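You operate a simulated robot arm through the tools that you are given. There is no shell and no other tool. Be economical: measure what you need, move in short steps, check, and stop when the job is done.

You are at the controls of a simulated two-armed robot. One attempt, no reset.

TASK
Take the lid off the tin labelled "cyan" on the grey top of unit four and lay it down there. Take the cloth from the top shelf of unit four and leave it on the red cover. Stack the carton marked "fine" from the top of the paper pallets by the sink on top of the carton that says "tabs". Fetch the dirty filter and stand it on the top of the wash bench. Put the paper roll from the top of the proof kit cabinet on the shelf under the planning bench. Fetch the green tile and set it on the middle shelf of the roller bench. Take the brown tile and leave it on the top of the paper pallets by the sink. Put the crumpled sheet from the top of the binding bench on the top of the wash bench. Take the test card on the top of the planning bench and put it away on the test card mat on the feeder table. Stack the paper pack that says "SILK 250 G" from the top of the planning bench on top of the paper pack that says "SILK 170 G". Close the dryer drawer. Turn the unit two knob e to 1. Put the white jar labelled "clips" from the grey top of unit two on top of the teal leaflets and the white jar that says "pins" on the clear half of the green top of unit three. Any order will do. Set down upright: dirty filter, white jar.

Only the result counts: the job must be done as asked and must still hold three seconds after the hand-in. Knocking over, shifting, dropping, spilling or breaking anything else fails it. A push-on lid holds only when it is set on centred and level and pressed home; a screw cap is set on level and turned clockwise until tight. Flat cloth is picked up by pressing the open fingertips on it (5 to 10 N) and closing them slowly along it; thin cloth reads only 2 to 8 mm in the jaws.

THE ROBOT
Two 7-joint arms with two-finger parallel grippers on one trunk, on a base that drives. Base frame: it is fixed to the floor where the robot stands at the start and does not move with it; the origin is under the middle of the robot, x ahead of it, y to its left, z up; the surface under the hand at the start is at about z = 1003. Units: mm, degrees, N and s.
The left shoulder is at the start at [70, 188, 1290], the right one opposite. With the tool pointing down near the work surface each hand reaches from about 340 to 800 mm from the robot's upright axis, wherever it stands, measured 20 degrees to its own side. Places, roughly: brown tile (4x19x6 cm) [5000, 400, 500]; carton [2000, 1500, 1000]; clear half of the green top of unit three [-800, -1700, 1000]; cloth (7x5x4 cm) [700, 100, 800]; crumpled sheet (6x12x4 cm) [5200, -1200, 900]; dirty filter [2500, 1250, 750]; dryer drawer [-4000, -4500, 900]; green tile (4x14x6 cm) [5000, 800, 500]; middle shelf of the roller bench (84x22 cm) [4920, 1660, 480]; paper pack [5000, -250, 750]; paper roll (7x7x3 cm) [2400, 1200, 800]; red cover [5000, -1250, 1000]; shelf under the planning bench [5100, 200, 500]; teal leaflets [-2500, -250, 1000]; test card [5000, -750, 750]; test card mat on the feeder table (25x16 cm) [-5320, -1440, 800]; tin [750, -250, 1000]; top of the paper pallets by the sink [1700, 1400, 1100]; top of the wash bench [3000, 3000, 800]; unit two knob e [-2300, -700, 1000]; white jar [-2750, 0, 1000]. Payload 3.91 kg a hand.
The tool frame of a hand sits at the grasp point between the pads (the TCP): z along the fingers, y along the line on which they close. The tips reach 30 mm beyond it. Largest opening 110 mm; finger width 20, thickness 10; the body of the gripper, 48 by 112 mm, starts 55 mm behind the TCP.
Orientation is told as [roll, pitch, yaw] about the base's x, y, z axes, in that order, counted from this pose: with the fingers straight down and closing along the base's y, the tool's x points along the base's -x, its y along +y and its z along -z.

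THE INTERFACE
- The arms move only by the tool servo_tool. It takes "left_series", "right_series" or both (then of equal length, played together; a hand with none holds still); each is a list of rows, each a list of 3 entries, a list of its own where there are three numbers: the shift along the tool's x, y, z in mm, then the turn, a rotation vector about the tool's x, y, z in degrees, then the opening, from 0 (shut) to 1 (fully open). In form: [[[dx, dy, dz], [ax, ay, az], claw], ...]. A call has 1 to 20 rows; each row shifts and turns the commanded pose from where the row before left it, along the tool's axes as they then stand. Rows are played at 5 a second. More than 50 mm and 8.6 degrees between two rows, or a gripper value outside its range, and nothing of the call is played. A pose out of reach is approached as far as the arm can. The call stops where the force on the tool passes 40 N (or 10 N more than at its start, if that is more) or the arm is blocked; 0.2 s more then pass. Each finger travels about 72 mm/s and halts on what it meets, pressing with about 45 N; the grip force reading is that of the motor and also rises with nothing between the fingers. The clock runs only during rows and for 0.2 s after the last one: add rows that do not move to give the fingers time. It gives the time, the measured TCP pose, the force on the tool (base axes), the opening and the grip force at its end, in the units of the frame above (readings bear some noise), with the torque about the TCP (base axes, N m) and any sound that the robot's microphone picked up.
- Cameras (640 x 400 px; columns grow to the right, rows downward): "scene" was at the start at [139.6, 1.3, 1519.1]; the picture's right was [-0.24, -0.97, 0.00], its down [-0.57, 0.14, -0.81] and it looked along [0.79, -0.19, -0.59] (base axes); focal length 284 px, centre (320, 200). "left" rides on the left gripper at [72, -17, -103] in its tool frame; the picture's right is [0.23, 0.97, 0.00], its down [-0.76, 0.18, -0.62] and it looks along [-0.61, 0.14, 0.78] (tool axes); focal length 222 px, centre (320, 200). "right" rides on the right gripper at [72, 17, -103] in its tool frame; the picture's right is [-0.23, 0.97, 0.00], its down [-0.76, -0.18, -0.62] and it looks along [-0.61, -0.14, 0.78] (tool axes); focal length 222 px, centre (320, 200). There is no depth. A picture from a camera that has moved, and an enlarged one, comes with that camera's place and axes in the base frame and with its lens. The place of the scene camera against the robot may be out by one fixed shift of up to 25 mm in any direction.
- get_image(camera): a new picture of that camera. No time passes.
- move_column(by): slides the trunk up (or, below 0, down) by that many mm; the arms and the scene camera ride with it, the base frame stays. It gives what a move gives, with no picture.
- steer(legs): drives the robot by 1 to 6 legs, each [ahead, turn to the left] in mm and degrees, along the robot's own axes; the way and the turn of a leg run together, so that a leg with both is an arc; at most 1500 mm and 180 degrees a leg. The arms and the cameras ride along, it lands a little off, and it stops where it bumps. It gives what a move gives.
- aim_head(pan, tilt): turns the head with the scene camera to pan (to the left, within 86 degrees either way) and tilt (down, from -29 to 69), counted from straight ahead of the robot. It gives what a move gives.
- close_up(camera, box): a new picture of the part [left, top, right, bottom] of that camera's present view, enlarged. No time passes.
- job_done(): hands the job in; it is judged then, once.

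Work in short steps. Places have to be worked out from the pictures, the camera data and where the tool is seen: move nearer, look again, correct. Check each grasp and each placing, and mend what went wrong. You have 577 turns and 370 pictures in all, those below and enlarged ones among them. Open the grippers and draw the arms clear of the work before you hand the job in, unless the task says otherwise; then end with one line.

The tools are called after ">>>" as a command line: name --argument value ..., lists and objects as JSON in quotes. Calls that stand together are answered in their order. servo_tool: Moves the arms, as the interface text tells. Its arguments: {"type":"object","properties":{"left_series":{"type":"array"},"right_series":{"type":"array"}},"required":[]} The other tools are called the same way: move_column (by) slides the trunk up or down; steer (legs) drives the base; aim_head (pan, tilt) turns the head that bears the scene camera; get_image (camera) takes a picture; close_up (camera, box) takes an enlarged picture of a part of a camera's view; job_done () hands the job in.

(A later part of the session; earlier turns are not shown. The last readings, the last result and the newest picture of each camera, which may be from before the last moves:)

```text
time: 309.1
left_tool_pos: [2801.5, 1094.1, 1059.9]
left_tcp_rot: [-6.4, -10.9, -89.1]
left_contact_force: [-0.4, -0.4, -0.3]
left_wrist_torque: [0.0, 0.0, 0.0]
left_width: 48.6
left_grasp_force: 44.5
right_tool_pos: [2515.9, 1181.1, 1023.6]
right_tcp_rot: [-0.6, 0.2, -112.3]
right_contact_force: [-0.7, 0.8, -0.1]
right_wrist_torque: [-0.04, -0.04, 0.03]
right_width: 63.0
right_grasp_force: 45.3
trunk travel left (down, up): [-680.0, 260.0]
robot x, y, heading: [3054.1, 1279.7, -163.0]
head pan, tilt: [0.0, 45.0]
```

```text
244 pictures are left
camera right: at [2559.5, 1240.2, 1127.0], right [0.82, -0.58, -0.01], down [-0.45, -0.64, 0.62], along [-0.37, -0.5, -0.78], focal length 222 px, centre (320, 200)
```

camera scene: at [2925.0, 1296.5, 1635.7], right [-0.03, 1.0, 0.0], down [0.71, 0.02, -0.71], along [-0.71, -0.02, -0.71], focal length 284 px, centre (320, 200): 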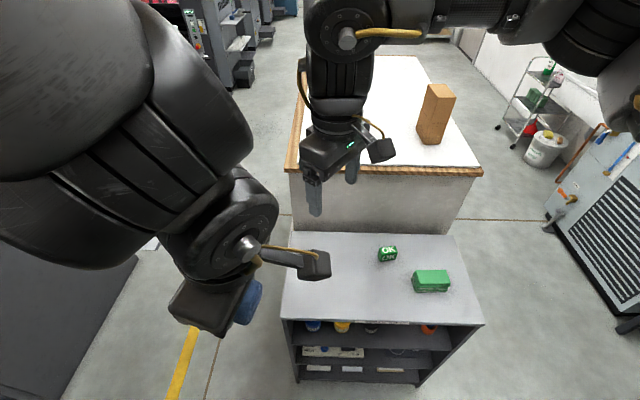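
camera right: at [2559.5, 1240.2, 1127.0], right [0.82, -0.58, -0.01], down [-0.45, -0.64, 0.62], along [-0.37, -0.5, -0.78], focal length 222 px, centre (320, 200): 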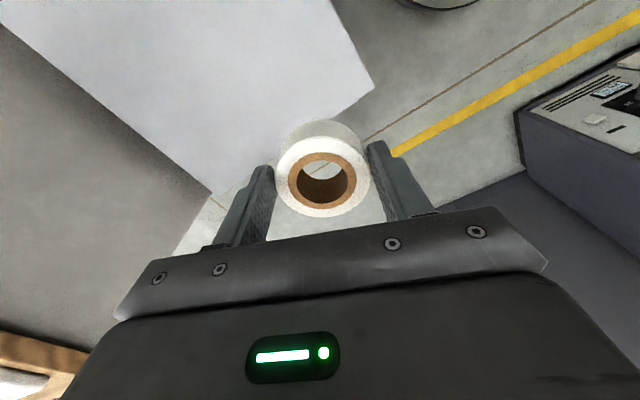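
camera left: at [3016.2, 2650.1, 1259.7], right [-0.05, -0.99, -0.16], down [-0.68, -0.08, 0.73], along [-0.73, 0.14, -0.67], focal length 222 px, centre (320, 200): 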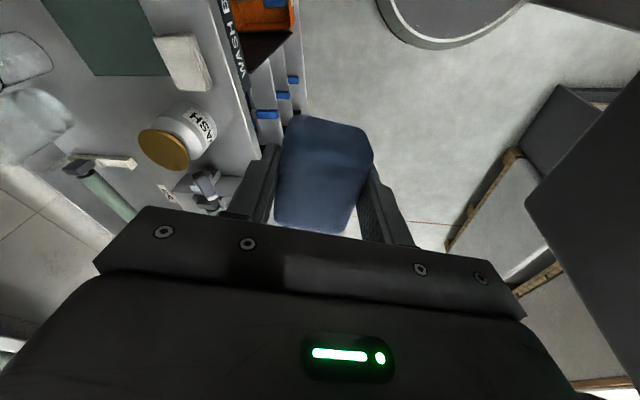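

Roll held. Turn toward +x and survey the far area.

>>> steer --legs '[[0, 163]]'

>>> aim_head --pan -20 --tilt 15

>>> get_image --camera "scene"

>>> aim_head --pan 15 --tilt 15

>>> get_image --camera "scene"

```text
time: 316.2
left_tool_pos: [3345.4, 1384.2, 1058.7]
left_tcp_rot: [-6.6, -10.9, 74.3]
left_contact_force: [0.6, 0.4, -0.9]
left_wrist_torque: [0.01, 0.0, -0.01]
left_width: 48.8
left_grasp_force: 45.5
right_tool_pos: [3592.9, 1218.9, 1023.9]
right_tcp_rot: [-0.6, 0.2, 51.0]
right_contact_force: [0.4, 0.4, -1.1]
right_wrist_torque: [0.01, -0.02, 0.04]
right_width: 62.8
right_grasp_force: 45.0
trunk travel left (down, up): [-680.0, 260.0]
robot x, y, heading: [3054.5, 1277.3, 0.6]
head pan, tilt: [0.0, 45.0]
```

```text
time: 317.2
left_tool_pos: [3346.1, 1386.1, 1060.1]
left_tcp_rot: [-6.6, -10.8, 74.4]
left_contact_force: [-0.4, 0.4, 0.1]
left_wrist_torque: [-0.02, 0.0, 0.03]
left_width: 48.6
left_grasp_force: 45.0
right_tool_pos: [3593.5, 1220.6, 1023.9]
right_tcp_rot: [-0.6, 0.1, 51.2]
right_contact_force: [0.2, 0.1, -1.0]
right_wrist_torque: [-0.03, -0.01, 0.01]
right_width: 62.7
right_grasp_force: 45.0
trunk travel left (down, up): [-680.0, 260.0]
robot x, y, heading: [3051.1, 1278.9, 0.3]
head pan, tilt: [-20.0, 15.0]
```

```text
243 pictures are left
camera scene: at [3194.9, 1270.4, 1432.4], right [-0.33, -0.94, 0.0], down [-0.24, 0.09, -0.97], along [0.91, -0.32, -0.26], focal length 284 px, centre (320, 200)
```

scene: 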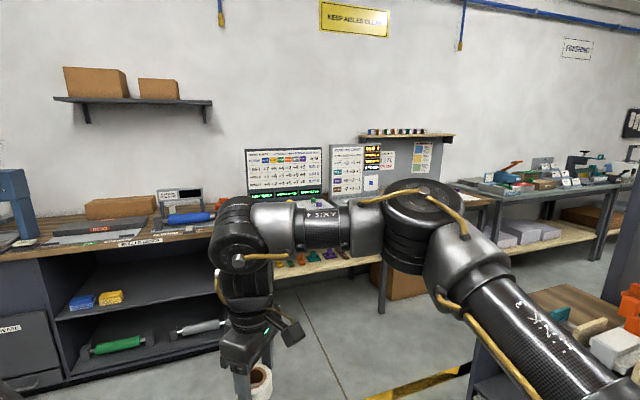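

```text
time: 318.2
left_tool_pos: [3346.0, 1385.2, 1060.0]
left_tcp_rot: [-6.6, -10.9, 74.4]
left_contact_force: [-0.8, 0.6, -0.1]
left_wrist_torque: [0.01, -0.01, -0.01]
left_width: 48.7
left_grasp_force: 44.9
right_tool_pos: [3594.0, 1218.6, 1023.2]
right_tcp_rot: [-0.6, 0.3, 51.2]
right_contact_force: [-0.2, 0.4, -0.9]
right_wrist_torque: [0.02, -0.01, -0.01]
right_width: 62.5
right_grasp_force: 45.1
trunk travel left (down, up): [-680.0, 260.0]
robot x, y, heading: [3054.8, 1283.5, 0.5]
head pan, tilt: [15.0, 15.0]
```

```text
242 pictures are left
camera scene: at [3196.9, 1326.3, 1432.5], right [0.27, -0.96, 0.0], down [-0.25, -0.07, -0.97], along [0.93, 0.26, -0.26], focal length 284 px, centre (320, 200)
```

scene: 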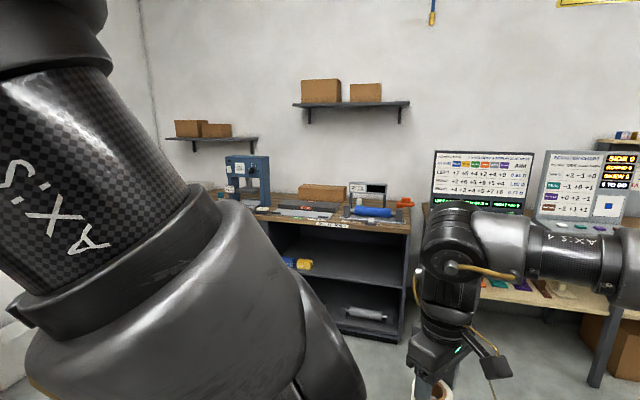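

Drive forward 750 mm, then look at the planning bench.

>>> steer --legs '[[800, 0], [0, -45], [500, 0]]'

>>> aim_head --pan 45 --tilt 25

>>> get_image --camera "scene"

>>> aim_head --pan -10 --tilt 20

>>> get_image --camera "scene"

```text
time: 327.1
left_tool_pos: [4492.7, 804.8, 1059.3]
left_tcp_rot: [-6.6, -10.9, 29.6]
left_contact_force: [-0.7, -0.5, -0.8]
left_wrist_torque: [-0.01, 0.0, 0.01]
left_width: 48.8
left_grasp_force: 45.4
right_tool_pos: [4553.5, 512.0, 1024.6]
right_tcp_rot: [-0.6, 0.2, 6.3]
right_contact_force: [0.3, 0.6, -1.3]
right_wrist_torque: [0.01, 0.04, 0.0]
right_width: 62.5
right_grasp_force: 45.1
trunk travel left (down, up): [-680.0, 260.0]
robot x, y, heading: [4210.6, 935.8, -44.3]
head pan, tilt: [15.0, 15.0]
```

```text
time: 328.1
left_tool_pos: [4494.9, 803.5, 1059.9]
left_tcp_rot: [-6.6, -10.9, 29.6]
left_contact_force: [0.2, -0.2, -1.5]
left_wrist_torque: [0.02, 0.01, 0.0]
left_width: 48.6
left_grasp_force: 44.8
right_tool_pos: [4553.2, 511.5, 1023.4]
right_tcp_rot: [-0.6, 0.3, 6.5]
right_contact_force: [0.4, 0.3, -0.6]
right_wrist_torque: [-0.02, 0.03, -0.01]
right_width: 62.9
right_grasp_force: 44.8
trunk travel left (down, up): [-680.0, 260.0]
robot x, y, heading: [4209.8, 933.2, -44.3]
head pan, tilt: [45.0, 25.0]
```

```text
241 pictures are left
camera scene: at [4343.0, 923.8, 1416.3], right [0.01, -1.0, 0.0], down [-0.42, 0.0, -0.91], along [0.91, 0.01, -0.42], focal length 284 px, centre (320, 200)
```

scene: 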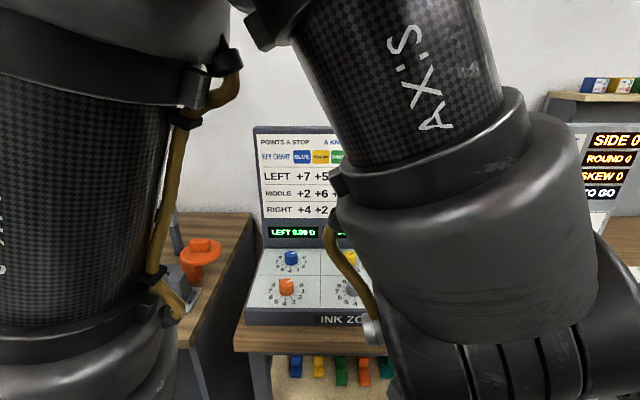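

```text
time: 329.3
left_tool_pos: [4494.7, 804.1, 1059.6]
left_tcp_rot: [-6.6, -10.9, 29.6]
left_contact_force: [-0.4, -0.3, 0.2]
left_wrist_torque: [-0.02, 0.01, 0.02]
left_width: 48.7
left_grasp_force: 45.2
right_tool_pos: [4553.1, 510.9, 1022.8]
right_tcp_rot: [-0.6, 0.1, 6.4]
right_contact_force: [0.1, -1.1, -0.4]
right_wrist_torque: [0.01, 0.04, 0.01]
right_width: 62.7
right_grasp_force: 45.1
trunk travel left (down, up): [-680.0, 260.0]
robot x, y, heading: [4207.8, 936.2, -44.0]
head pan, tilt: [-10.0, 20.0]
```

```text
240 pictures are left
camera scene: at [4305.6, 847.0, 1424.4], right [-0.81, -0.58, 0.0], down [-0.2, 0.28, -0.94], along [0.55, -0.76, -0.34], focal length 284 px, centre (320, 200)
```

scene: 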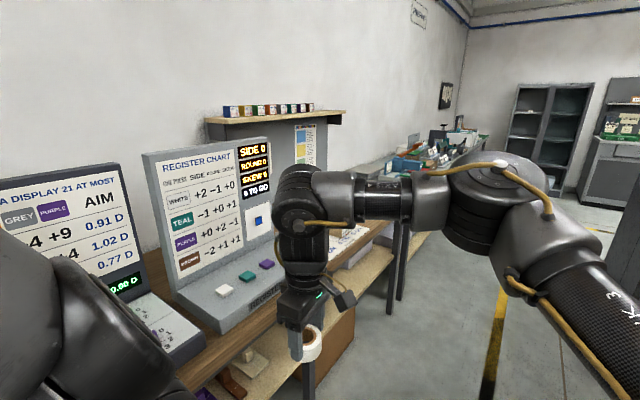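

Close to the bench; retract the right hand somewhat before turning in this aisle.

>>> servo_tool --right_series '[[[22, 32, -10], [0, 0, 0], 0.45], [[22, 32, -10], [0, 0, 0], 0.45], [[22, 32, -10], [0, 0, 0], 0.45], [[22, 32, -10], [0, 0, 0], 0.45], [[0, 0, 0], [0, 0, 0], 0.45]]'

>>> steer --legs '[[0, -46], [550, 0]]'

>>> steer --legs '[[0, 90]]'

>>> aim_head --pan 0 --tilt 40

>>> get_image --camera "scene"

```text
time: 330.5
left_tool_pos: [4494.2, 803.5, 1058.3]
left_tcp_rot: [-6.5, -10.9, 29.6]
left_contact_force: [-0.2, -0.7, -0.3]
left_wrist_torque: [-0.01, -0.02, 0.02]
left_width: 48.6
left_grasp_force: 44.9
right_tool_pos: [4451.6, 629.4, 1062.1]
right_tcp_rot: [-0.6, 0.1, 6.5]
right_contact_force: [0.1, 0.3, -0.5]
right_wrist_torque: [0.0, -0.01, 0.02]
right_width: 62.7
right_grasp_force: 44.7
trunk travel left (down, up): [-680.0, 260.0]
robot x, y, heading: [4211.1, 932.0, -44.0]
head pan, tilt: [-10.0, 20.0]
```

```text
time: 335.7
left_tool_pos: [4311.4, 99.9, 1060.0]
left_tcp_rot: [-6.6, -10.8, -16.2]
left_contact_force: [-0.1, 0.5, -0.3]
left_wrist_torque: [0.0, -0.03, 0.05]
left_width: 48.9
left_grasp_force: 44.7
right_tool_pos: [4156.8, 9.2, 1062.7]
right_tcp_rot: [-0.6, 0.2, -39.4]
right_contact_force: [0.1, -0.2, -0.9]
right_wrist_torque: [-0.03, 0.01, 0.01]
right_width: 62.7
right_grasp_force: 44.7
trunk travel left (down, up): [-680.0, 260.0]
robot x, y, heading: [4208.0, 397.7, -89.9]
head pan, tilt: [-10.0, 20.0]
```

```text
time: 339.9
left_tool_pos: [4502.7, 496.5, 1059.7]
left_tcp_rot: [-6.4, -10.9, 73.6]
left_contact_force: [0.2, 0.0, -0.7]
left_wrist_torque: [-0.05, 0.01, -0.03]
left_width: 48.8
left_grasp_force: 45.2
right_tool_pos: [4593.0, 342.4, 1062.8]
right_tcp_rot: [-0.7, 0.2, 50.5]
right_contact_force: [0.1, 0.1, -0.4]
right_wrist_torque: [-0.01, 0.02, -0.05]
right_width: 62.7
right_grasp_force: 45.1
trunk travel left (down, up): [-680.0, 260.0]
robot x, y, heading: [4207.1, 394.0, -0.1]
head pan, tilt: [-10.0, 20.0]
```

```text
time: 340.8
left_tool_pos: [4502.2, 495.9, 1058.6]
left_tcp_rot: [-6.5, -10.9, 73.6]
left_contact_force: [0.3, 0.3, 0.5]
left_wrist_torque: [-0.01, 0.0, 0.03]
left_width: 48.8
left_grasp_force: 45.0
right_tool_pos: [4594.1, 342.2, 1061.8]
right_tcp_rot: [-0.5, 0.2, 50.5]
right_contact_force: [1.0, -0.2, -1.0]
right_wrist_torque: [0.01, -0.02, 0.0]
right_width: 62.7
right_grasp_force: 44.5
trunk travel left (down, up): [-680.0, 260.0]
robot x, y, heading: [4210.6, 398.4, -0.4]
head pan, tilt: [0.0, 40.0]
```

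```text
239 pictures are left
camera scene: at [4348.1, 416.0, 1393.1], right [0.0, -1.0, 0.0], down [-0.64, 0.0, -0.77], along [0.77, 0.0, -0.64], focal length 284 px, centre (320, 200)
```

scene: 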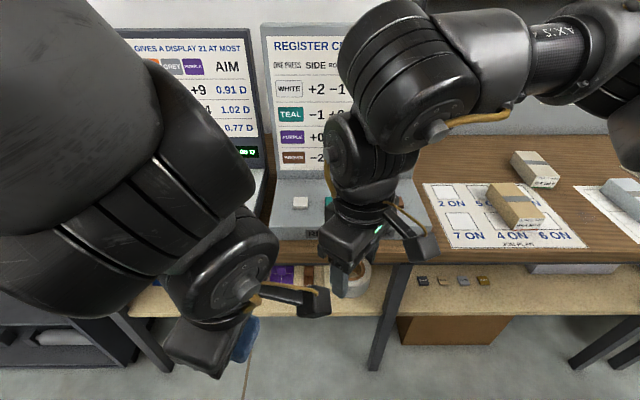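

The shelf under the bench lies flush with the bench's front (x≈4840). Lower the trunk 400 to look under it.

>>> move_column --by -400

>>> aim_head --pan -15 --tilt 35

>>> get_image --camera "scene"

>>> aim_head --pan 45 --tilt 35

>>> get_image --camera "scene"

>>> get_image --camera "right"

```text
time: 344.6
left_tool_pos: [4503.4, 496.6, 659.2]
left_tcp_rot: [-6.4, -10.9, 73.5]
left_contact_force: [-0.1, 0.2, 0.2]
left_wrist_torque: [0.0, -0.01, 0.01]
left_width: 49.0
left_grasp_force: 44.9
right_tool_pos: [4594.0, 342.2, 662.5]
right_tcp_rot: [-0.6, 0.2, 50.5]
right_contact_force: [0.3, 0.4, -0.2]
right_wrist_torque: [-0.01, 0.01, 0.02]
right_width: 62.8
right_grasp_force: 45.1
trunk travel left (down, up): [-280.0, 660.0]
robot x, y, heading: [4209.2, 397.9, -0.2]
head pan, tilt: [0.0, 40.0]
```

```text
time: 345.4
left_tool_pos: [4502.7, 497.6, 659.1]
left_tcp_rot: [-6.6, -10.9, 73.6]
left_contact_force: [-0.5, -0.8, -0.2]
left_wrist_torque: [0.01, 0.01, -0.01]
left_width: 48.7
left_grasp_force: 45.4
right_tool_pos: [4593.8, 343.1, 663.2]
right_tcp_rot: [-0.5, 0.2, 50.5]
right_contact_force: [-0.2, -0.4, -0.9]
right_wrist_torque: [-0.01, -0.02, -0.02]
right_width: 62.8
right_grasp_force: 45.1
trunk travel left (down, up): [-280.0, 660.0]
robot x, y, heading: [4212.2, 396.7, -0.3]
head pan, tilt: [-15.0, 35.0]
```

```text
238 pictures are left
camera scene: at [4348.2, 393.5, 1000.5], right [-0.26, -0.97, 0.0], down [-0.55, 0.15, -0.82], along [0.79, -0.21, -0.57], focal length 284 px, centre (320, 200)
```

scene: 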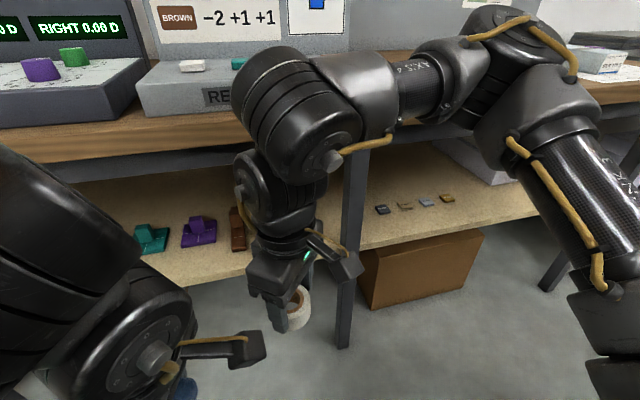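

```text
time: 346.7
left_tool_pos: [4503.4, 497.7, 659.3]
left_tcp_rot: [-6.5, -10.9, 73.6]
left_contact_force: [0.4, 0.3, -0.3]
left_wrist_torque: [0.02, 0.01, -0.02]
left_width: 48.5
left_grasp_force: 44.9
right_tool_pos: [4594.1, 343.1, 663.3]
right_tcp_rot: [-0.6, 0.1, 50.5]
right_contact_force: [-0.7, 0.5, -1.0]
right_wrist_torque: [0.02, -0.03, 0.01]
right_width: 62.9
right_grasp_force: 44.8
trunk travel left (down, up): [-280.0, 660.0]
robot x, y, heading: [4212.0, 394.8, -0.3]
head pan, tilt: [45.0, 35.0]
```

```text
237 pictures are left
camera scene: at [4325.7, 478.5, 1000.5], right [0.7, -0.71, 0.0], down [-0.41, -0.4, -0.82], along [0.58, 0.58, -0.57], focal length 284 px, centre (320, 200)
```

scene: 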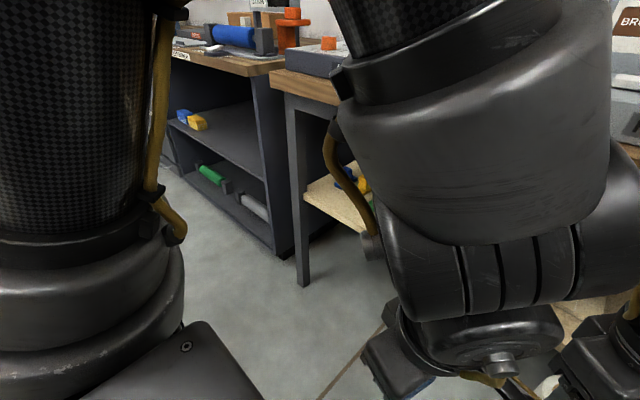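

```text
236 pictures are left
camera right: at [4533.0, 297.1, 765.5], right [-0.61, 0.79, -0.01], down [0.62, 0.48, 0.62], along [0.5, 0.37, -0.78], focal length 222 px, centre (320, 200)
```

right: 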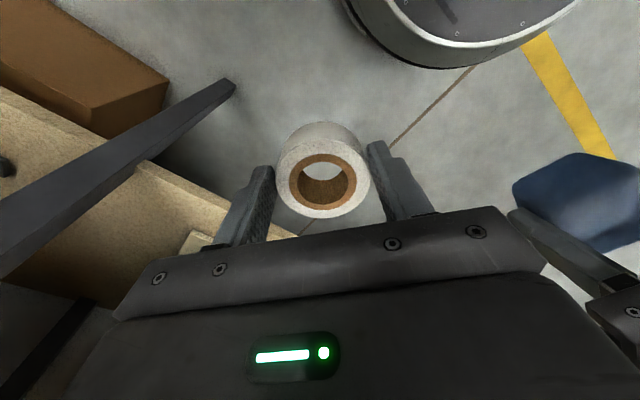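

Plan for the roll: lean the right hand ~40° so it can reach under the bench edge. First yaw to ~30° and tilt at the current safe place.

>>> servo_tool --right_series '[[[0, 0, 0], [0, 0, 7], 0.45], [[0, 0, 0], [0, 0, 7], 0.45], [[0, 0, 0], [0, 0, 7], 0.45], [[0, 0, 0], [0, -8, 0], 0.45], [[0, 0, 0], [0, -8, 0], 0.45], [[0, 0, 0], [0, -8, 0], 0.45], [[0, 0, 0], [0, -8, 0], 0.45], [[0, 0, 0], [0, -8, 0], 0.45], [[0, 0, 0], [0, 0, 0], 0.45]]'

>>> aim_head --pan -15 --tilt 35

>>> get_image --camera "scene"

>>> get_image --camera "right"

```text
time: 348.7
left_tool_pos: [4502.8, 498.4, 658.3]
left_tcp_rot: [-6.6, -10.9, 73.6]
left_contact_force: [-0.8, 0.4, -0.2]
left_wrist_torque: [0.0, 0.02, -0.01]
left_width: 48.8
left_grasp_force: 44.8
right_tool_pos: [4622.0, 305.1, 683.4]
right_tcp_rot: [-0.7, -15.9, 33.3]
right_contact_force: [-0.7, -0.2, -1.6]
right_wrist_torque: [-0.04, 0.04, 0.0]
right_width: 63.0
right_grasp_force: 45.3
right hand out of reach, approached as far as the arm can: row 3, 4, 5, 6, 7, 8
trunk travel left (down, up): [-280.0, 660.0]
robot x, y, heading: [4211.0, 394.6, 0.1]
head pan, tilt: [45.0, 35.0]
```

```text
time: 350.0
left_tool_pos: [4502.7, 496.8, 658.9]
left_tcp_rot: [-6.5, -10.9, 73.6]
left_contact_force: [-0.3, 0.7, 0.0]
left_wrist_torque: [-0.02, -0.05, 0.02]
left_width: 48.7
left_grasp_force: 45.4
right_tool_pos: [4621.8, 304.7, 684.2]
right_tcp_rot: [-0.7, -16.0, 33.2]
right_contact_force: [-0.5, -0.7, -0.4]
right_wrist_torque: [-0.01, 0.05, 0.02]
right_width: 62.7
right_grasp_force: 45.0
trunk travel left (down, up): [-280.0, 660.0]
robot x, y, heading: [4207.8, 395.1, -0.1]
head pan, tilt: [-15.0, 35.0]
```

```text
235 pictures are left
camera scene: at [4348.2, 393.4, 1000.5], right [-0.26, -0.97, 0.0], down [-0.55, 0.15, -0.82], along [0.79, -0.21, -0.57], focal length 284 px, centre (320, 200)
```

scene: 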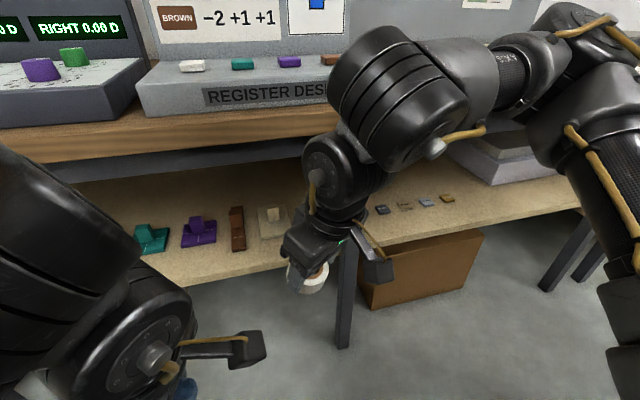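

```text
234 pictures are left
camera right: at [4528.5, 263.9, 763.0], right [-0.35, 0.94, 0.05], down [0.56, 0.16, 0.81], along [0.75, 0.31, -0.58], focal length 222 px, centre (320, 200)
```

right: 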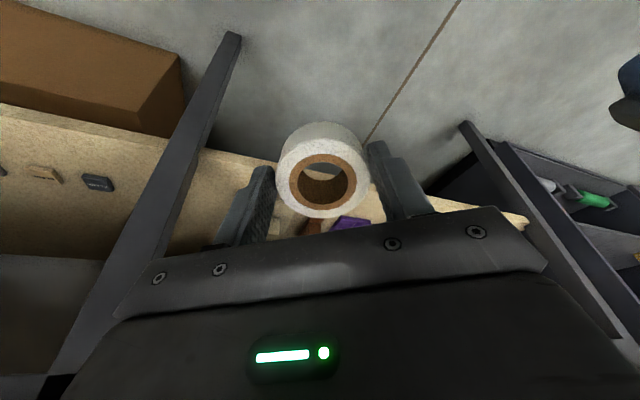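

Tilting was limited because the wrist came too near. Move the hand forward/right to ~(4740, 200, 640) first, then tilt there.

>>> servo_tool --right_series '[[[-7, -38, 13], [0, 0, 0], 0.45], [[-7, -38, 13], [0, 0, 0], 0.45], [[-7, -38, 13], [0, 0, 0], 0.45], [[-7, -38, 13], [0, 0, 0], 0.45], [[0, 0, 0], [0, 0, 0], 0.45]]'

>>> servo_tool --right_series '[[[0, 0, 0], [0, -6, 0], 0.45], [[0, 0, 0], [0, -6, 0], 0.45], [[0, 0, 0], [0, -6, 0], 0.45], [[0, 0, 0], [0, -6, 0], 0.45], [[0, 0, 0], [0, 0, 0], 0.45]]'

>>> get_image --camera "scene"

```text
time: 351.2
left_tool_pos: [4503.8, 496.9, 659.7]
left_tcp_rot: [-6.5, -10.9, 73.6]
left_contact_force: [-0.2, 0.9, 0.2]
left_wrist_torque: [0.03, -0.02, 0.0]
left_width: 48.8
left_grasp_force: 45.3
right_tool_pos: [4737.9, 199.3, 642.7]
right_tcp_rot: [-0.7, -16.1, 33.2]
right_contact_force: [-0.7, -0.6, -0.9]
right_wrist_torque: [-0.02, 0.04, -0.03]
right_width: 62.6
right_grasp_force: 45.4
trunk travel left (down, up): [-280.0, 660.0]
robot x, y, heading: [4209.8, 396.9, -0.3]
head pan, tilt: [-15.0, 35.0]
```

```text
time: 352.4
left_tool_pos: [4503.4, 497.8, 660.3]
left_tcp_rot: [-6.5, -10.9, 73.7]
left_contact_force: [-0.7, -0.6, -0.6]
left_wrist_torque: [-0.01, 0.01, 0.0]
left_width: 48.9
left_grasp_force: 45.0
right_tool_pos: [4738.4, 198.4, 642.0]
right_tcp_rot: [-0.8, -40.2, 33.6]
right_contact_force: [-0.4, -0.5, 0.4]
right_wrist_torque: [-0.01, 0.03, 0.02]
right_width: 62.7
right_grasp_force: 45.0
trunk travel left (down, up): [-280.0, 660.0]
robot x, y, heading: [4207.4, 397.3, -0.4]
head pan, tilt: [-15.0, 35.0]
```

```text
233 pictures are left
camera scene: at [4348.2, 393.4, 1000.5], right [-0.26, -0.96, 0.0], down [-0.55, 0.15, -0.82], along [0.79, -0.21, -0.57], focal length 284 px, centre (320, 200)
```

scene: 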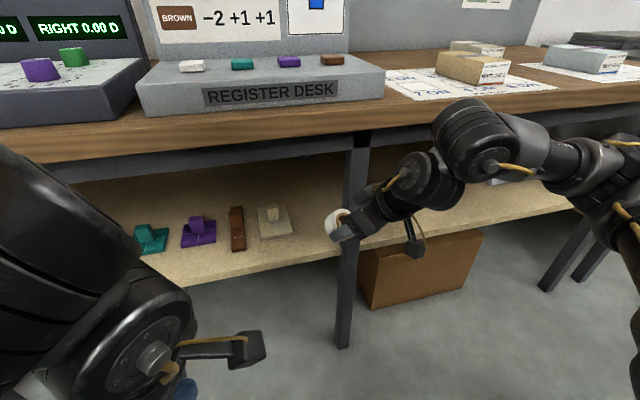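

Shelf ≈ z 479, front edge x≈4850; a leg stands at y≈186, so I'll use y≈80. Tilt to 50°, shift right, then go under to about (4900, 80, 530).

>>> servo_tool --right_series '[[[0, 0, 0], [0, -5, 0], 0.45], [[0, 0, 0], [0, -5, 0], 0.45], [[21, -37, -3], [0, 0, 0], 0.45], [[21, -37, -3], [0, 0, 0], 0.45], [[21, -37, -3], [0, 0, 0], 0.45], [[0, 0, 0], [0, 0, 0], 0.45]]'

>>> get_image --camera "scene"

>>> get_image --camera "right"

```text
time: 353.8
left_tool_pos: [4504.3, 497.6, 660.6]
left_tcp_rot: [-6.6, -10.9, 73.7]
left_contact_force: [0.0, -0.8, -0.3]
left_wrist_torque: [0.0, 0.0, 0.02]
left_width: 48.8
left_grasp_force: 44.8
right_tool_pos: [4761.9, 78.3, 601.1]
right_tcp_rot: [-1.0, -50.0, 33.9]
right_contact_force: [-0.2, 0.6, -1.1]
right_wrist_torque: [-0.01, 0.0, 0.03]
right_width: 62.5
right_grasp_force: 45.7
trunk travel left (down, up): [-280.0, 660.0]
robot x, y, heading: [4211.8, 391.5, -0.2]
head pan, tilt: [-15.0, 35.0]
```

```text
232 pictures are left
camera scene: at [4348.1, 393.3, 1000.5], right [-0.26, -0.96, 0.0], down [-0.55, 0.15, -0.82], along [0.79, -0.21, -0.57], focal length 284 px, centre (320, 200)
```

scene: 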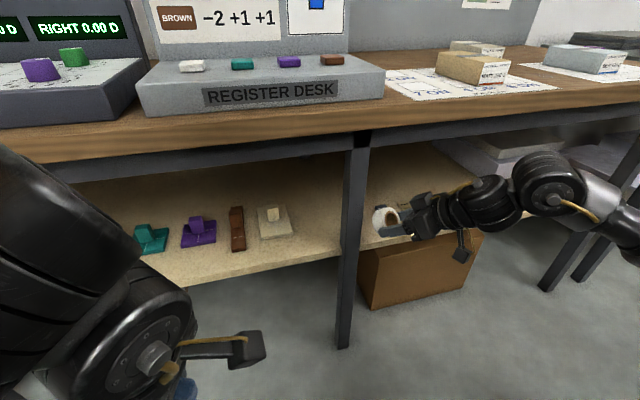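

```text
231 pictures are left
camera right: at [4645.0, 23.9, 613.5], right [-0.41, 0.9, 0.16], down [0.1, -0.13, 0.99], along [0.91, 0.42, -0.04], focal length 222 px, centre (320, 200)
```

right: 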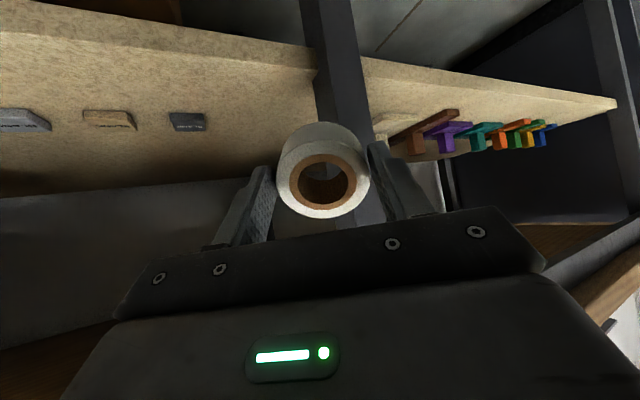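

Now advance under the bench: part 1.

>>> servo_tool --right_series '[[[-5, -19, 33], [0, 0, 0], 0.45], [[-5, -19, 33], [0, 0, 0], 0.45], [[-5, -19, 33], [0, 0, 0], 0.45], [[0, 0, 0], [0, 0, 0], 0.45]]'

>>> get_image --camera "scene"

>>> get_image --camera "right"

```text
time: 354.8
left_tool_pos: [4503.7, 496.8, 658.9]
left_tcp_rot: [-6.4, -10.8, 73.6]
left_contact_force: [0.9, -0.2, 0.4]
left_wrist_torque: [0.01, 0.02, 0.0]
left_width: 48.5
left_grasp_force: 45.4
right_tool_pos: [4862.8, 78.0, 550.8]
right_tcp_rot: [-1.0, -50.0, 33.8]
right_contact_force: [0.5, 1.0, -0.4]
right_wrist_torque: [-0.05, 0.02, -0.01]
right_width: 62.7
right_grasp_force: 45.2
trunk travel left (down, up): [-280.0, 660.0]
robot x, y, heading: [4209.1, 396.3, -0.3]
head pan, tilt: [-15.0, 35.0]
```

```text
230 pictures are left
camera scene: at [4348.2, 393.2, 1000.5], right [-0.26, -0.96, 0.0], down [-0.55, 0.15, -0.82], along [0.79, -0.21, -0.57], focal length 284 px, centre (320, 200)
```

scene: 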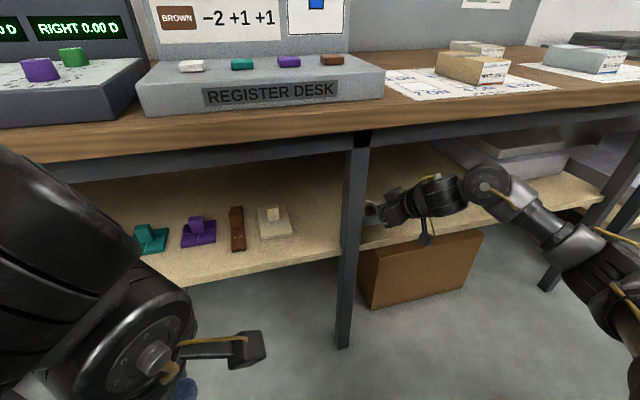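

```text
229 pictures are left
camera right: at [4747.2, 23.0, 561.5], right [-0.41, 0.9, 0.16], down [0.1, -0.13, 0.99], along [0.91, 0.42, -0.04], focal length 222 px, centre (320, 200)
```

right: 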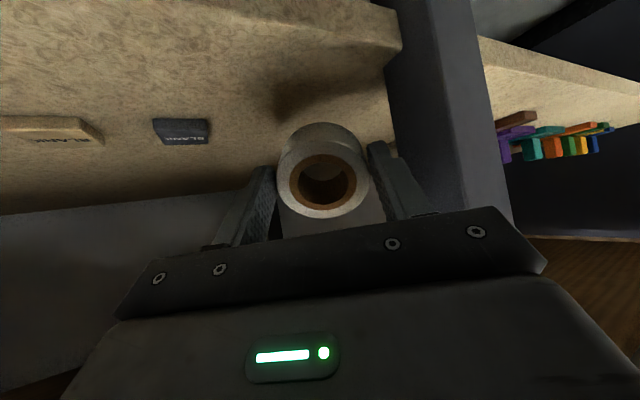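

Roll is over the shelf (edge x≈4830). Forward a bit and down slowly.

>>> servo_tool --right_series '[[[-4, -6, 16], [0, 0, 0], 0.45], [[12, -4, 14], [0, 0, 0], 0.45], [[6, 0, 5], [0, 0, 0], 0.45], [[4, 0, 3], [0, 0, 0], 0.45], [[0, 0, 0], [0, 0, 0], 0.45]]'

>>> get_image --camera "right"

```text
time: 356.0
left_tool_pos: [4501.1, 497.3, 659.7]
left_tcp_rot: [-6.5, -10.8, 73.8]
left_contact_force: [0.1, 0.0, 0.1]
left_wrist_torque: [0.02, -0.03, 0.01]
left_width: 48.5
left_grasp_force: 44.2
right_tool_pos: [4880.9, 80.4, 514.9]
right_tcp_rot: [-1.0, -50.1, 34.1]
right_contact_force: [-8.6, 3.3, 23.3]
right_wrist_torque: [0.22, -0.22, 0.11]
right_width: 60.2
right_grasp_force: 44.5
trunk travel left (down, up): [-280.0, 660.0]
robot x, y, heading: [4209.1, 397.5, -0.1]
head pan, tilt: [-15.0, 35.0]
```

```text
228 pictures are left
camera right: at [4765.9, 24.4, 525.2], right [-0.41, 0.9, 0.16], down [0.1, -0.13, 0.99], along [0.91, 0.42, -0.03], focal length 222 px, centre (320, 200)
```

right: 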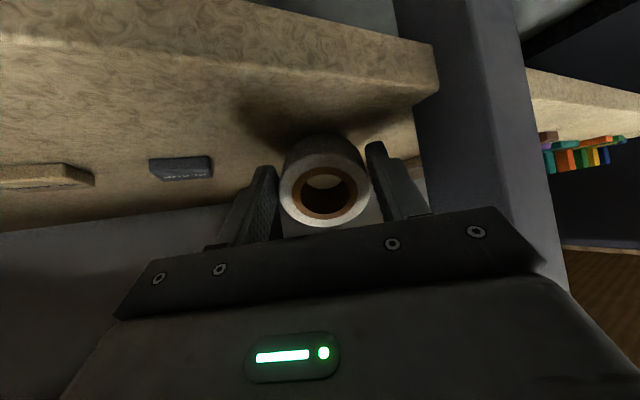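

Contact with the shelf. Open the fingers to let it settle flat.

>>> servo_tool --right_series '[[[0, 0, 0], [0, 0, 0], 0.62], [[0, 0, 0], [0, 0, 0], 0.7], [[0, 0, 0], [0, 0, 0], 0.85], [[0, 0, 0], [0, 0, 0], 0.9], [[0, 0, 0], [0, 0, 0], 0.9]]'

>>> get_image --camera "right"

```text
time: 357.2
left_tool_pos: [4503.5, 497.5, 659.0]
left_tcp_rot: [-6.6, -10.9, 73.7]
left_contact_force: [0.2, 0.2, -0.2]
left_wrist_torque: [-0.02, 0.0, -0.02]
left_width: 48.8
left_grasp_force: 44.9
right_tool_pos: [4882.5, 78.9, 511.7]
right_tcp_rot: [-0.9, -50.0, 33.8]
right_contact_force: [0.4, -0.8, 0.2]
right_wrist_torque: [0.0, 0.02, -0.01]
right_width: 98.9
right_grasp_force: 0.0
trunk travel left (down, up): [-280.0, 660.0]
robot x, y, heading: [4210.3, 393.8, -0.2]
head pan, tilt: [-15.0, 35.0]
```

```text
227 pictures are left
camera right: at [4767.5, 23.2, 523.3], right [-0.41, 0.9, 0.16], down [0.1, -0.13, 0.99], along [0.91, 0.42, -0.04], focal length 222 px, centre (320, 200)
```

right: 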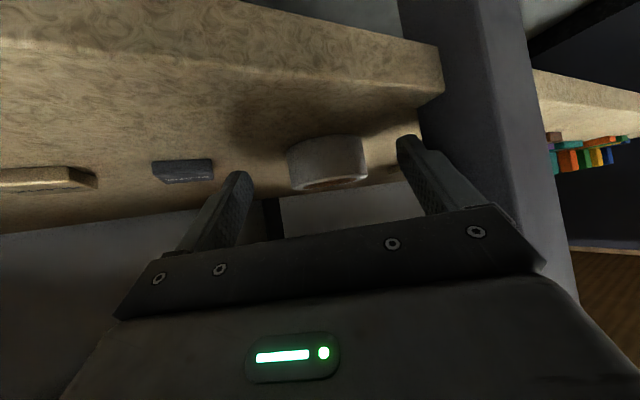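

The roll lies flat on the shelf. Retract along the tool axis.

>>> servo_tool --right_series '[[[0, 0, -30], [0, 0, 0], 0.9], [[0, 0, -40], [0, 0, 0], 0.9], [[0, 0, -40], [0, 0, 0], 0.9], [[0, 0, -40], [0, 0, 0], 0.9], [[0, 0, -40], [0, 0, 0], 0.9], [[0, 0, 0], [0, 0, 0], 0.9]]'

>>> get_image --camera "scene"

>>> close_up --camera "scene" --box '[120, 190, 320, 290]'

```text
time: 358.6
left_tool_pos: [4502.9, 496.7, 659.4]
left_tcp_rot: [-6.5, -10.9, 73.6]
left_contact_force: [0.1, 0.3, -0.5]
left_wrist_torque: [0.01, 0.03, -0.02]
left_width: 48.8
left_grasp_force: 44.4
right_tool_pos: [4760.0, 0.1, 635.2]
right_tcp_rot: [-1.0, -49.9, 33.8]
right_contact_force: [-1.0, 0.0, -0.3]
right_wrist_torque: [0.0, 0.03, -0.03]
right_width: 99.1
right_grasp_force: 0.1
trunk travel left (down, up): [-280.0, 660.0]
robot x, y, heading: [4210.5, 394.5, -0.1]
head pan, tilt: [-15.0, 35.0]
```

```text
226 pictures are left
camera scene: at [4348.2, 393.2, 1000.5], right [-0.26, -0.96, 0.0], down [-0.55, 0.15, -0.82], along [0.79, -0.21, -0.57], focal length 284 px, centre (320, 200)
```

scene: 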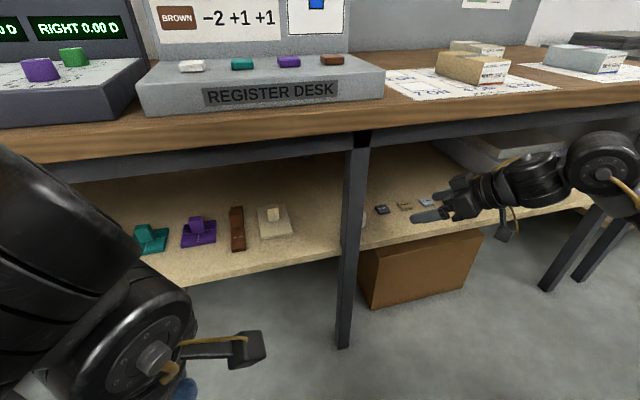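

```text
3.20 times, centred on (220, 240) of scene
camera zoom: at [4348.2, 393.2, 1000.5], right [-0.26, -0.96, 0.0], down [-0.55, 0.15, -0.82], along [0.79, -0.21, -0.57], focal length 909 px, centre (640, 72)
```

zoom: 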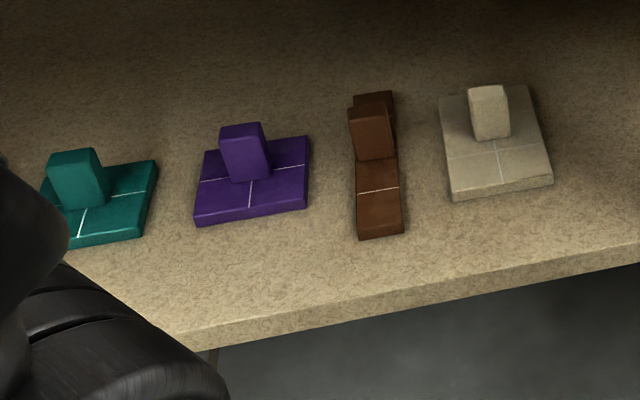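

Roll is done; tiles with knobs are visible. Next the green tile: retract the right hand, drive to about (4350, 1200).

>>> servo_tool --right_series '[[[16, 23, -32], [0, 0, 0], 0.9], [[16, 23, -32], [0, 0, 0], 0.9], [[16, 23, -32], [0, 0, 0], 0.9], [[16, 23, -32], [0, 0, 0], 0.9], [[16, 23, -32], [0, 0, 0], 0.9], [[0, 0, 0], [0, 0, 0], 0.9]]'

>>> steer --legs '[[0, 90], [805, 0], [0, -90], [100, 0]]'

>>> aim_head --pan -20 --tilt 35

>>> get_image --camera "scene"

```text
time: 360.0
left_tool_pos: [4503.1, 496.7, 658.9]
left_tcp_rot: [-6.4, -10.9, 73.6]
left_contact_force: [0.1, -0.1, 0.1]
left_wrist_torque: [0.01, 0.03, -0.02]
left_width: 48.6
left_grasp_force: 44.7
right_tool_pos: [4564.5, -14.5, 677.2]
right_tcp_rot: [-0.8, -50.0, 33.7]
right_contact_force: [0.2, 0.6, 0.2]
right_wrist_torque: [-0.01, 0.03, 0.03]
right_width: 99.2
right_grasp_force: 0.2
right hand out of reach, approached as far as the arm can: row 5
trunk travel left (down, up): [-280.0, 660.0]
robot x, y, heading: [4211.6, 392.0, -0.1]
head pan, tilt: [-15.0, 35.0]
```

```text
time: 363.6
left_tool_pos: [4155.4, 708.6, 666.6]
left_tcp_rot: [-7.8, -9.9, 155.1]
left_contact_force: [0.1, -0.4, 0.2]
left_wrist_torque: [0.01, -0.02, 0.02]
left_width: 48.5
left_grasp_force: 45.4
right_tool_pos: [4660.3, 678.9, 680.0]
right_tcp_rot: [-0.8, -49.8, 115.1]
right_contact_force: [1.3, 0.1, 0.0]
right_wrist_torque: [0.01, 0.05, -0.01]
right_width: 99.3
right_grasp_force: 0.0
trunk travel left (down, up): [-280.0, 660.0]
robot x, y, heading: [4206.4, 394.0, 80.6]
head pan, tilt: [-15.0, 35.0]
stopped in leg 1: the robot was blocked; the commanded pose is now the measured one
```

```text
time: 364.2
left_tool_pos: [4155.5, 708.8, 666.2]
left_tcp_rot: [-7.8, -9.9, 155.1]
left_contact_force: [-0.1, 0.5, -0.6]
left_wrist_torque: [-0.04, -0.06, -0.04]
left_width: 48.7
left_grasp_force: 44.7
right_tool_pos: [4662.0, 679.0, 678.7]
right_tcp_rot: [-1.2, -49.3, 114.9]
right_contact_force: [0.8, -0.8, -1.7]
right_wrist_torque: [0.08, 0.02, 0.0]
right_width: 99.2
right_grasp_force: 0.1
trunk travel left (down, up): [-280.0, 660.0]
robot x, y, heading: [4210.5, 393.7, 80.2]
head pan, tilt: [-20.0, 35.0]
```

```text
224 pictures are left
camera scene: at [4258.6, 544.6, 1000.6], right [0.87, -0.5, 0.01], down [-0.28, -0.5, -0.82], along [0.41, 0.71, -0.57], focal length 284 px, centre (320, 200)
```

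scene: 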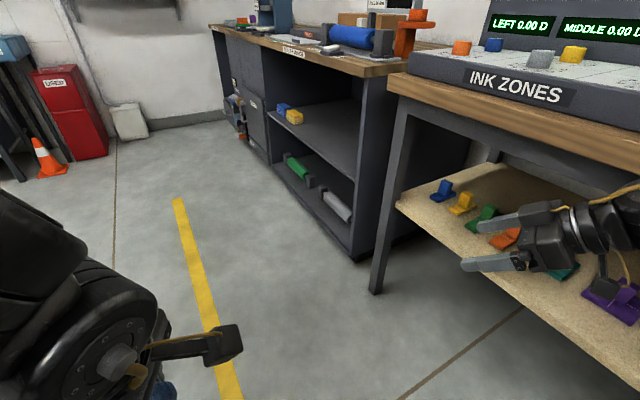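

Blocked near heading 80 — perhaps the left elbow against the wooden cabinet. Look left.

>>> aim_head --pan 80 --tilt 25

>>> get_image --camera "scene"

```text
time: 366.0
left_tool_pos: [4155.0, 707.8, 665.5]
left_tcp_rot: [-8.0, -9.9, 155.0]
left_contact_force: [0.2, 0.3, -1.0]
left_wrist_torque: [-0.03, 0.01, 0.03]
left_width: 48.7
left_grasp_force: 45.2
right_tool_pos: [4660.6, 680.0, 681.1]
right_tcp_rot: [-1.1, -49.9, 115.1]
right_contact_force: [-0.4, 0.2, -0.7]
right_wrist_torque: [0.02, -0.01, -0.01]
right_width: 98.7
right_grasp_force: 0.0
trunk travel left (down, up): [-280.0, 660.0]
robot x, y, heading: [4211.2, 393.4, 80.3]
head pan, tilt: [80.0, 25.0]
```

```text
223 pictures are left
camera scene: at [4127.7, 498.8, 1015.6], right [0.34, 0.94, 0.0], down [0.4, -0.14, -0.9], along [-0.85, 0.31, -0.43], focal length 284 px, centre (320, 200)
```

scene: 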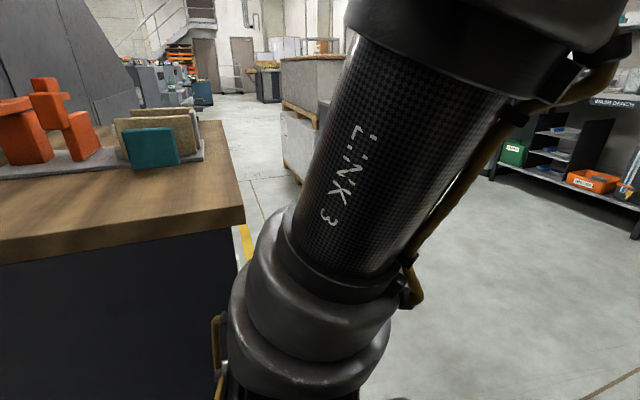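

The wooden cabinet's corner is at (3875, 509), right by my left shoulder. Un-tilt and retract the right hand to make room before driving.

>>> servo_tool --right_series '[[[0, 0, 0], [0, 8.3, 0], 0.9], [[0, 0, 0], [0, 8.3, 0], 0.9], [[0, 0, 0], [0, 8.3, 0], 0.9], [[0, 0, 0], [0, 8.3, 0], 0.9], [[0, 0, 0], [0, 8.3, 0], 0.9], [[0, 0, 0], [0, 8.3, 0], 0.9], [[0, 0, 0], [0, 0, 0], 0.9]]'

```text
time: 367.6
left_tool_pos: [4158.5, 706.2, 668.0]
left_tcp_rot: [-7.8, -10.2, 154.9]
left_contact_force: [0.3, 0.3, -1.0]
left_wrist_torque: [0.03, -0.05, 0.02]
left_width: 48.8
left_grasp_force: 45.1
right_tool_pos: [4665.5, 679.4, 678.5]
right_tcp_rot: [-0.5, -0.2, 114.1]
right_contact_force: [0.4, 1.0, 0.3]
right_wrist_torque: [0.01, 0.03, -0.01]
right_width: 98.7
right_grasp_force: 0.0
trunk travel left (down, up): [-280.0, 660.0]
robot x, y, heading: [4208.0, 395.9, 80.2]
head pan, tilt: [80.0, 25.0]
```

Vertical again. Retract it toward the robot's front.

>>> servo_tool --right_series '[[[-23, 33, 0], [0, 0, 0], 0.9], [[-23, 33, 0], [0, 0, 0], 0.9], [[-23, 33, 0], [0, 0, 0], 0.9], [[-23, 33, 0], [0, 0, 0], 0.9], [[0, 0, 0], [0, 0, 0], 0.9]]'

>>> steer --legs '[[0, -15], [330, 0]]'

```text
time: 368.8
left_tool_pos: [4160.8, 707.0, 666.3]
left_tcp_rot: [-7.8, -10.3, 155.0]
left_contact_force: [0.0, -0.9, -0.3]
left_wrist_torque: [0.01, -0.03, 0.02]
left_width: 48.8
left_grasp_force: 44.7
right_tool_pos: [4507.3, 709.7, 678.0]
right_tcp_rot: [-0.5, -0.3, 114.1]
right_contact_force: [0.5, -0.5, -0.5]
right_wrist_torque: [0.03, 0.0, -0.01]
right_width: 99.1
right_grasp_force: 0.1
trunk travel left (down, up): [-280.0, 660.0]
robot x, y, heading: [4208.6, 396.3, 80.0]
head pan, tilt: [80.0, 25.0]
```

```text
time: 371.9
left_tool_pos: [4381.1, 1007.9, 667.2]
left_tcp_rot: [-7.7, -10.4, 139.9]
left_contact_force: [-0.1, 0.5, -0.3]
left_wrist_torque: [0.03, -0.04, -0.02]
left_width: 49.0
left_grasp_force: 44.9
right_tool_pos: [4718.5, 919.9, 678.3]
right_tcp_rot: [-0.5, -0.3, 99.2]
right_contact_force: [0.0, 0.3, -0.7]
right_wrist_torque: [0.02, -0.02, -0.02]
right_width: 98.9
right_grasp_force: 0.0
trunk travel left (down, up): [-280.0, 660.0]
robot x, y, heading: [4348.0, 694.9, 65.2]
head pan, tilt: [80.0, 25.0]
```

Continue to y≈1150 and face the bench.

>>> steer --legs '[[0, 25], [455, 0], [0, -90]]'

>>> aim_head --pan -20 --tilt 35

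>>> get_image --camera "scene"

```text
time: 377.9
left_tool_pos: [4453.1, 1444.1, 668.5]
left_tcp_rot: [-8.1, -10.2, 125.8]
left_contact_force: [-0.1, 1.2, -1.4]
left_wrist_torque: [-0.01, -0.01, 0.0]
left_width: 48.9
left_grasp_force: 44.9
right_tool_pos: [4751.8, 1279.2, 681.0]
right_tcp_rot: [-0.5, -0.9, 86.2]
right_contact_force: [-0.2, -0.9, -0.4]
right_wrist_torque: [0.01, 0.0, 0.01]
right_width: 99.3
right_grasp_force: 0.0
trunk travel left (down, up): [-280.0, 660.0]
robot x, y, heading: [4343.0, 1149.2, 51.0]
head pan, tilt: [80.0, 25.0]
stopped in leg 3: the robot was blocked; the commanded pose is now the measured one
```

```text
time: 379.6
left_tool_pos: [4451.6, 1443.9, 668.3]
left_tcp_rot: [-8.0, -10.0, 125.7]
left_contact_force: [0.0, 1.0, -0.6]
left_wrist_torque: [0.01, 0.04, 0.0]
left_width: 49.0
left_grasp_force: 44.7
right_tool_pos: [4750.4, 1279.0, 680.6]
right_tcp_rot: [-0.6, -0.8, 86.0]
right_contact_force: [-0.3, 0.3, -0.1]
right_wrist_torque: [-0.01, 0.02, -0.02]
right_width: 98.9
right_grasp_force: 0.0
trunk travel left (down, up): [-280.0, 660.0]
robot x, y, heading: [4343.6, 1145.0, 51.1]
head pan, tilt: [-20.0, 35.0]
```

```text
222 pictures are left
camera scene: at [4452.0, 1253.9, 1001.2], right [0.52, -0.86, 0.0], down [-0.49, -0.3, -0.82], along [0.7, 0.42, -0.57], focal length 284 px, centre (320, 200)
```

scene: 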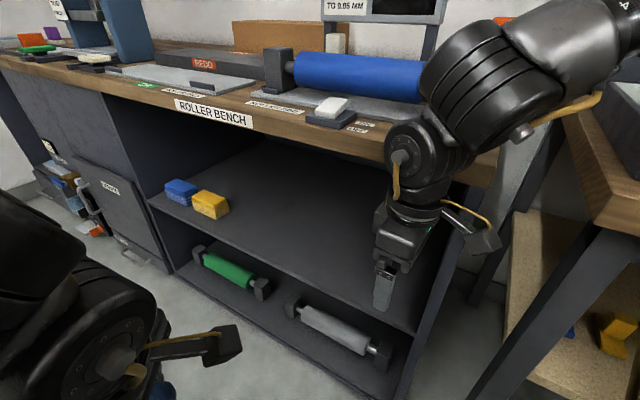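

Check what the right arm is near.

>>> aim_head --pan -65 --tilt 25

>>> get_image --camera "scene"

```text
time: 380.7
left_tool_pos: [4451.9, 1444.2, 668.0]
left_tcp_rot: [-8.2, -10.1, 125.8]
left_contact_force: [-0.9, -0.1, -0.7]
left_wrist_torque: [0.02, 0.0, 0.0]
left_width: 48.5
left_grasp_force: 44.9
right_tool_pos: [4751.1, 1277.7, 680.8]
right_tcp_rot: [-0.5, -0.8, 86.0]
right_contact_force: [0.7, 0.4, 0.3]
right_wrist_torque: [-0.02, -0.03, -0.02]
right_width: 98.8
right_grasp_force: 0.1
trunk travel left (down, up): [-280.0, 660.0]
robot x, y, heading: [4345.0, 1149.1, 50.6]
head pan, tilt: [-65.0, 25.0]
```

```text
221 pictures are left
camera scene: at [4465.9, 1186.3, 1017.0], right [-0.24, -0.97, 0.0], down [-0.41, 0.1, -0.91], along [0.88, -0.22, -0.42], focal length 284 px, centre (320, 200)
```

scene: 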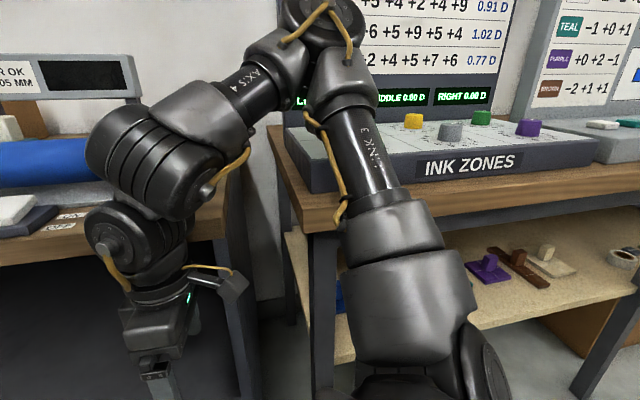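

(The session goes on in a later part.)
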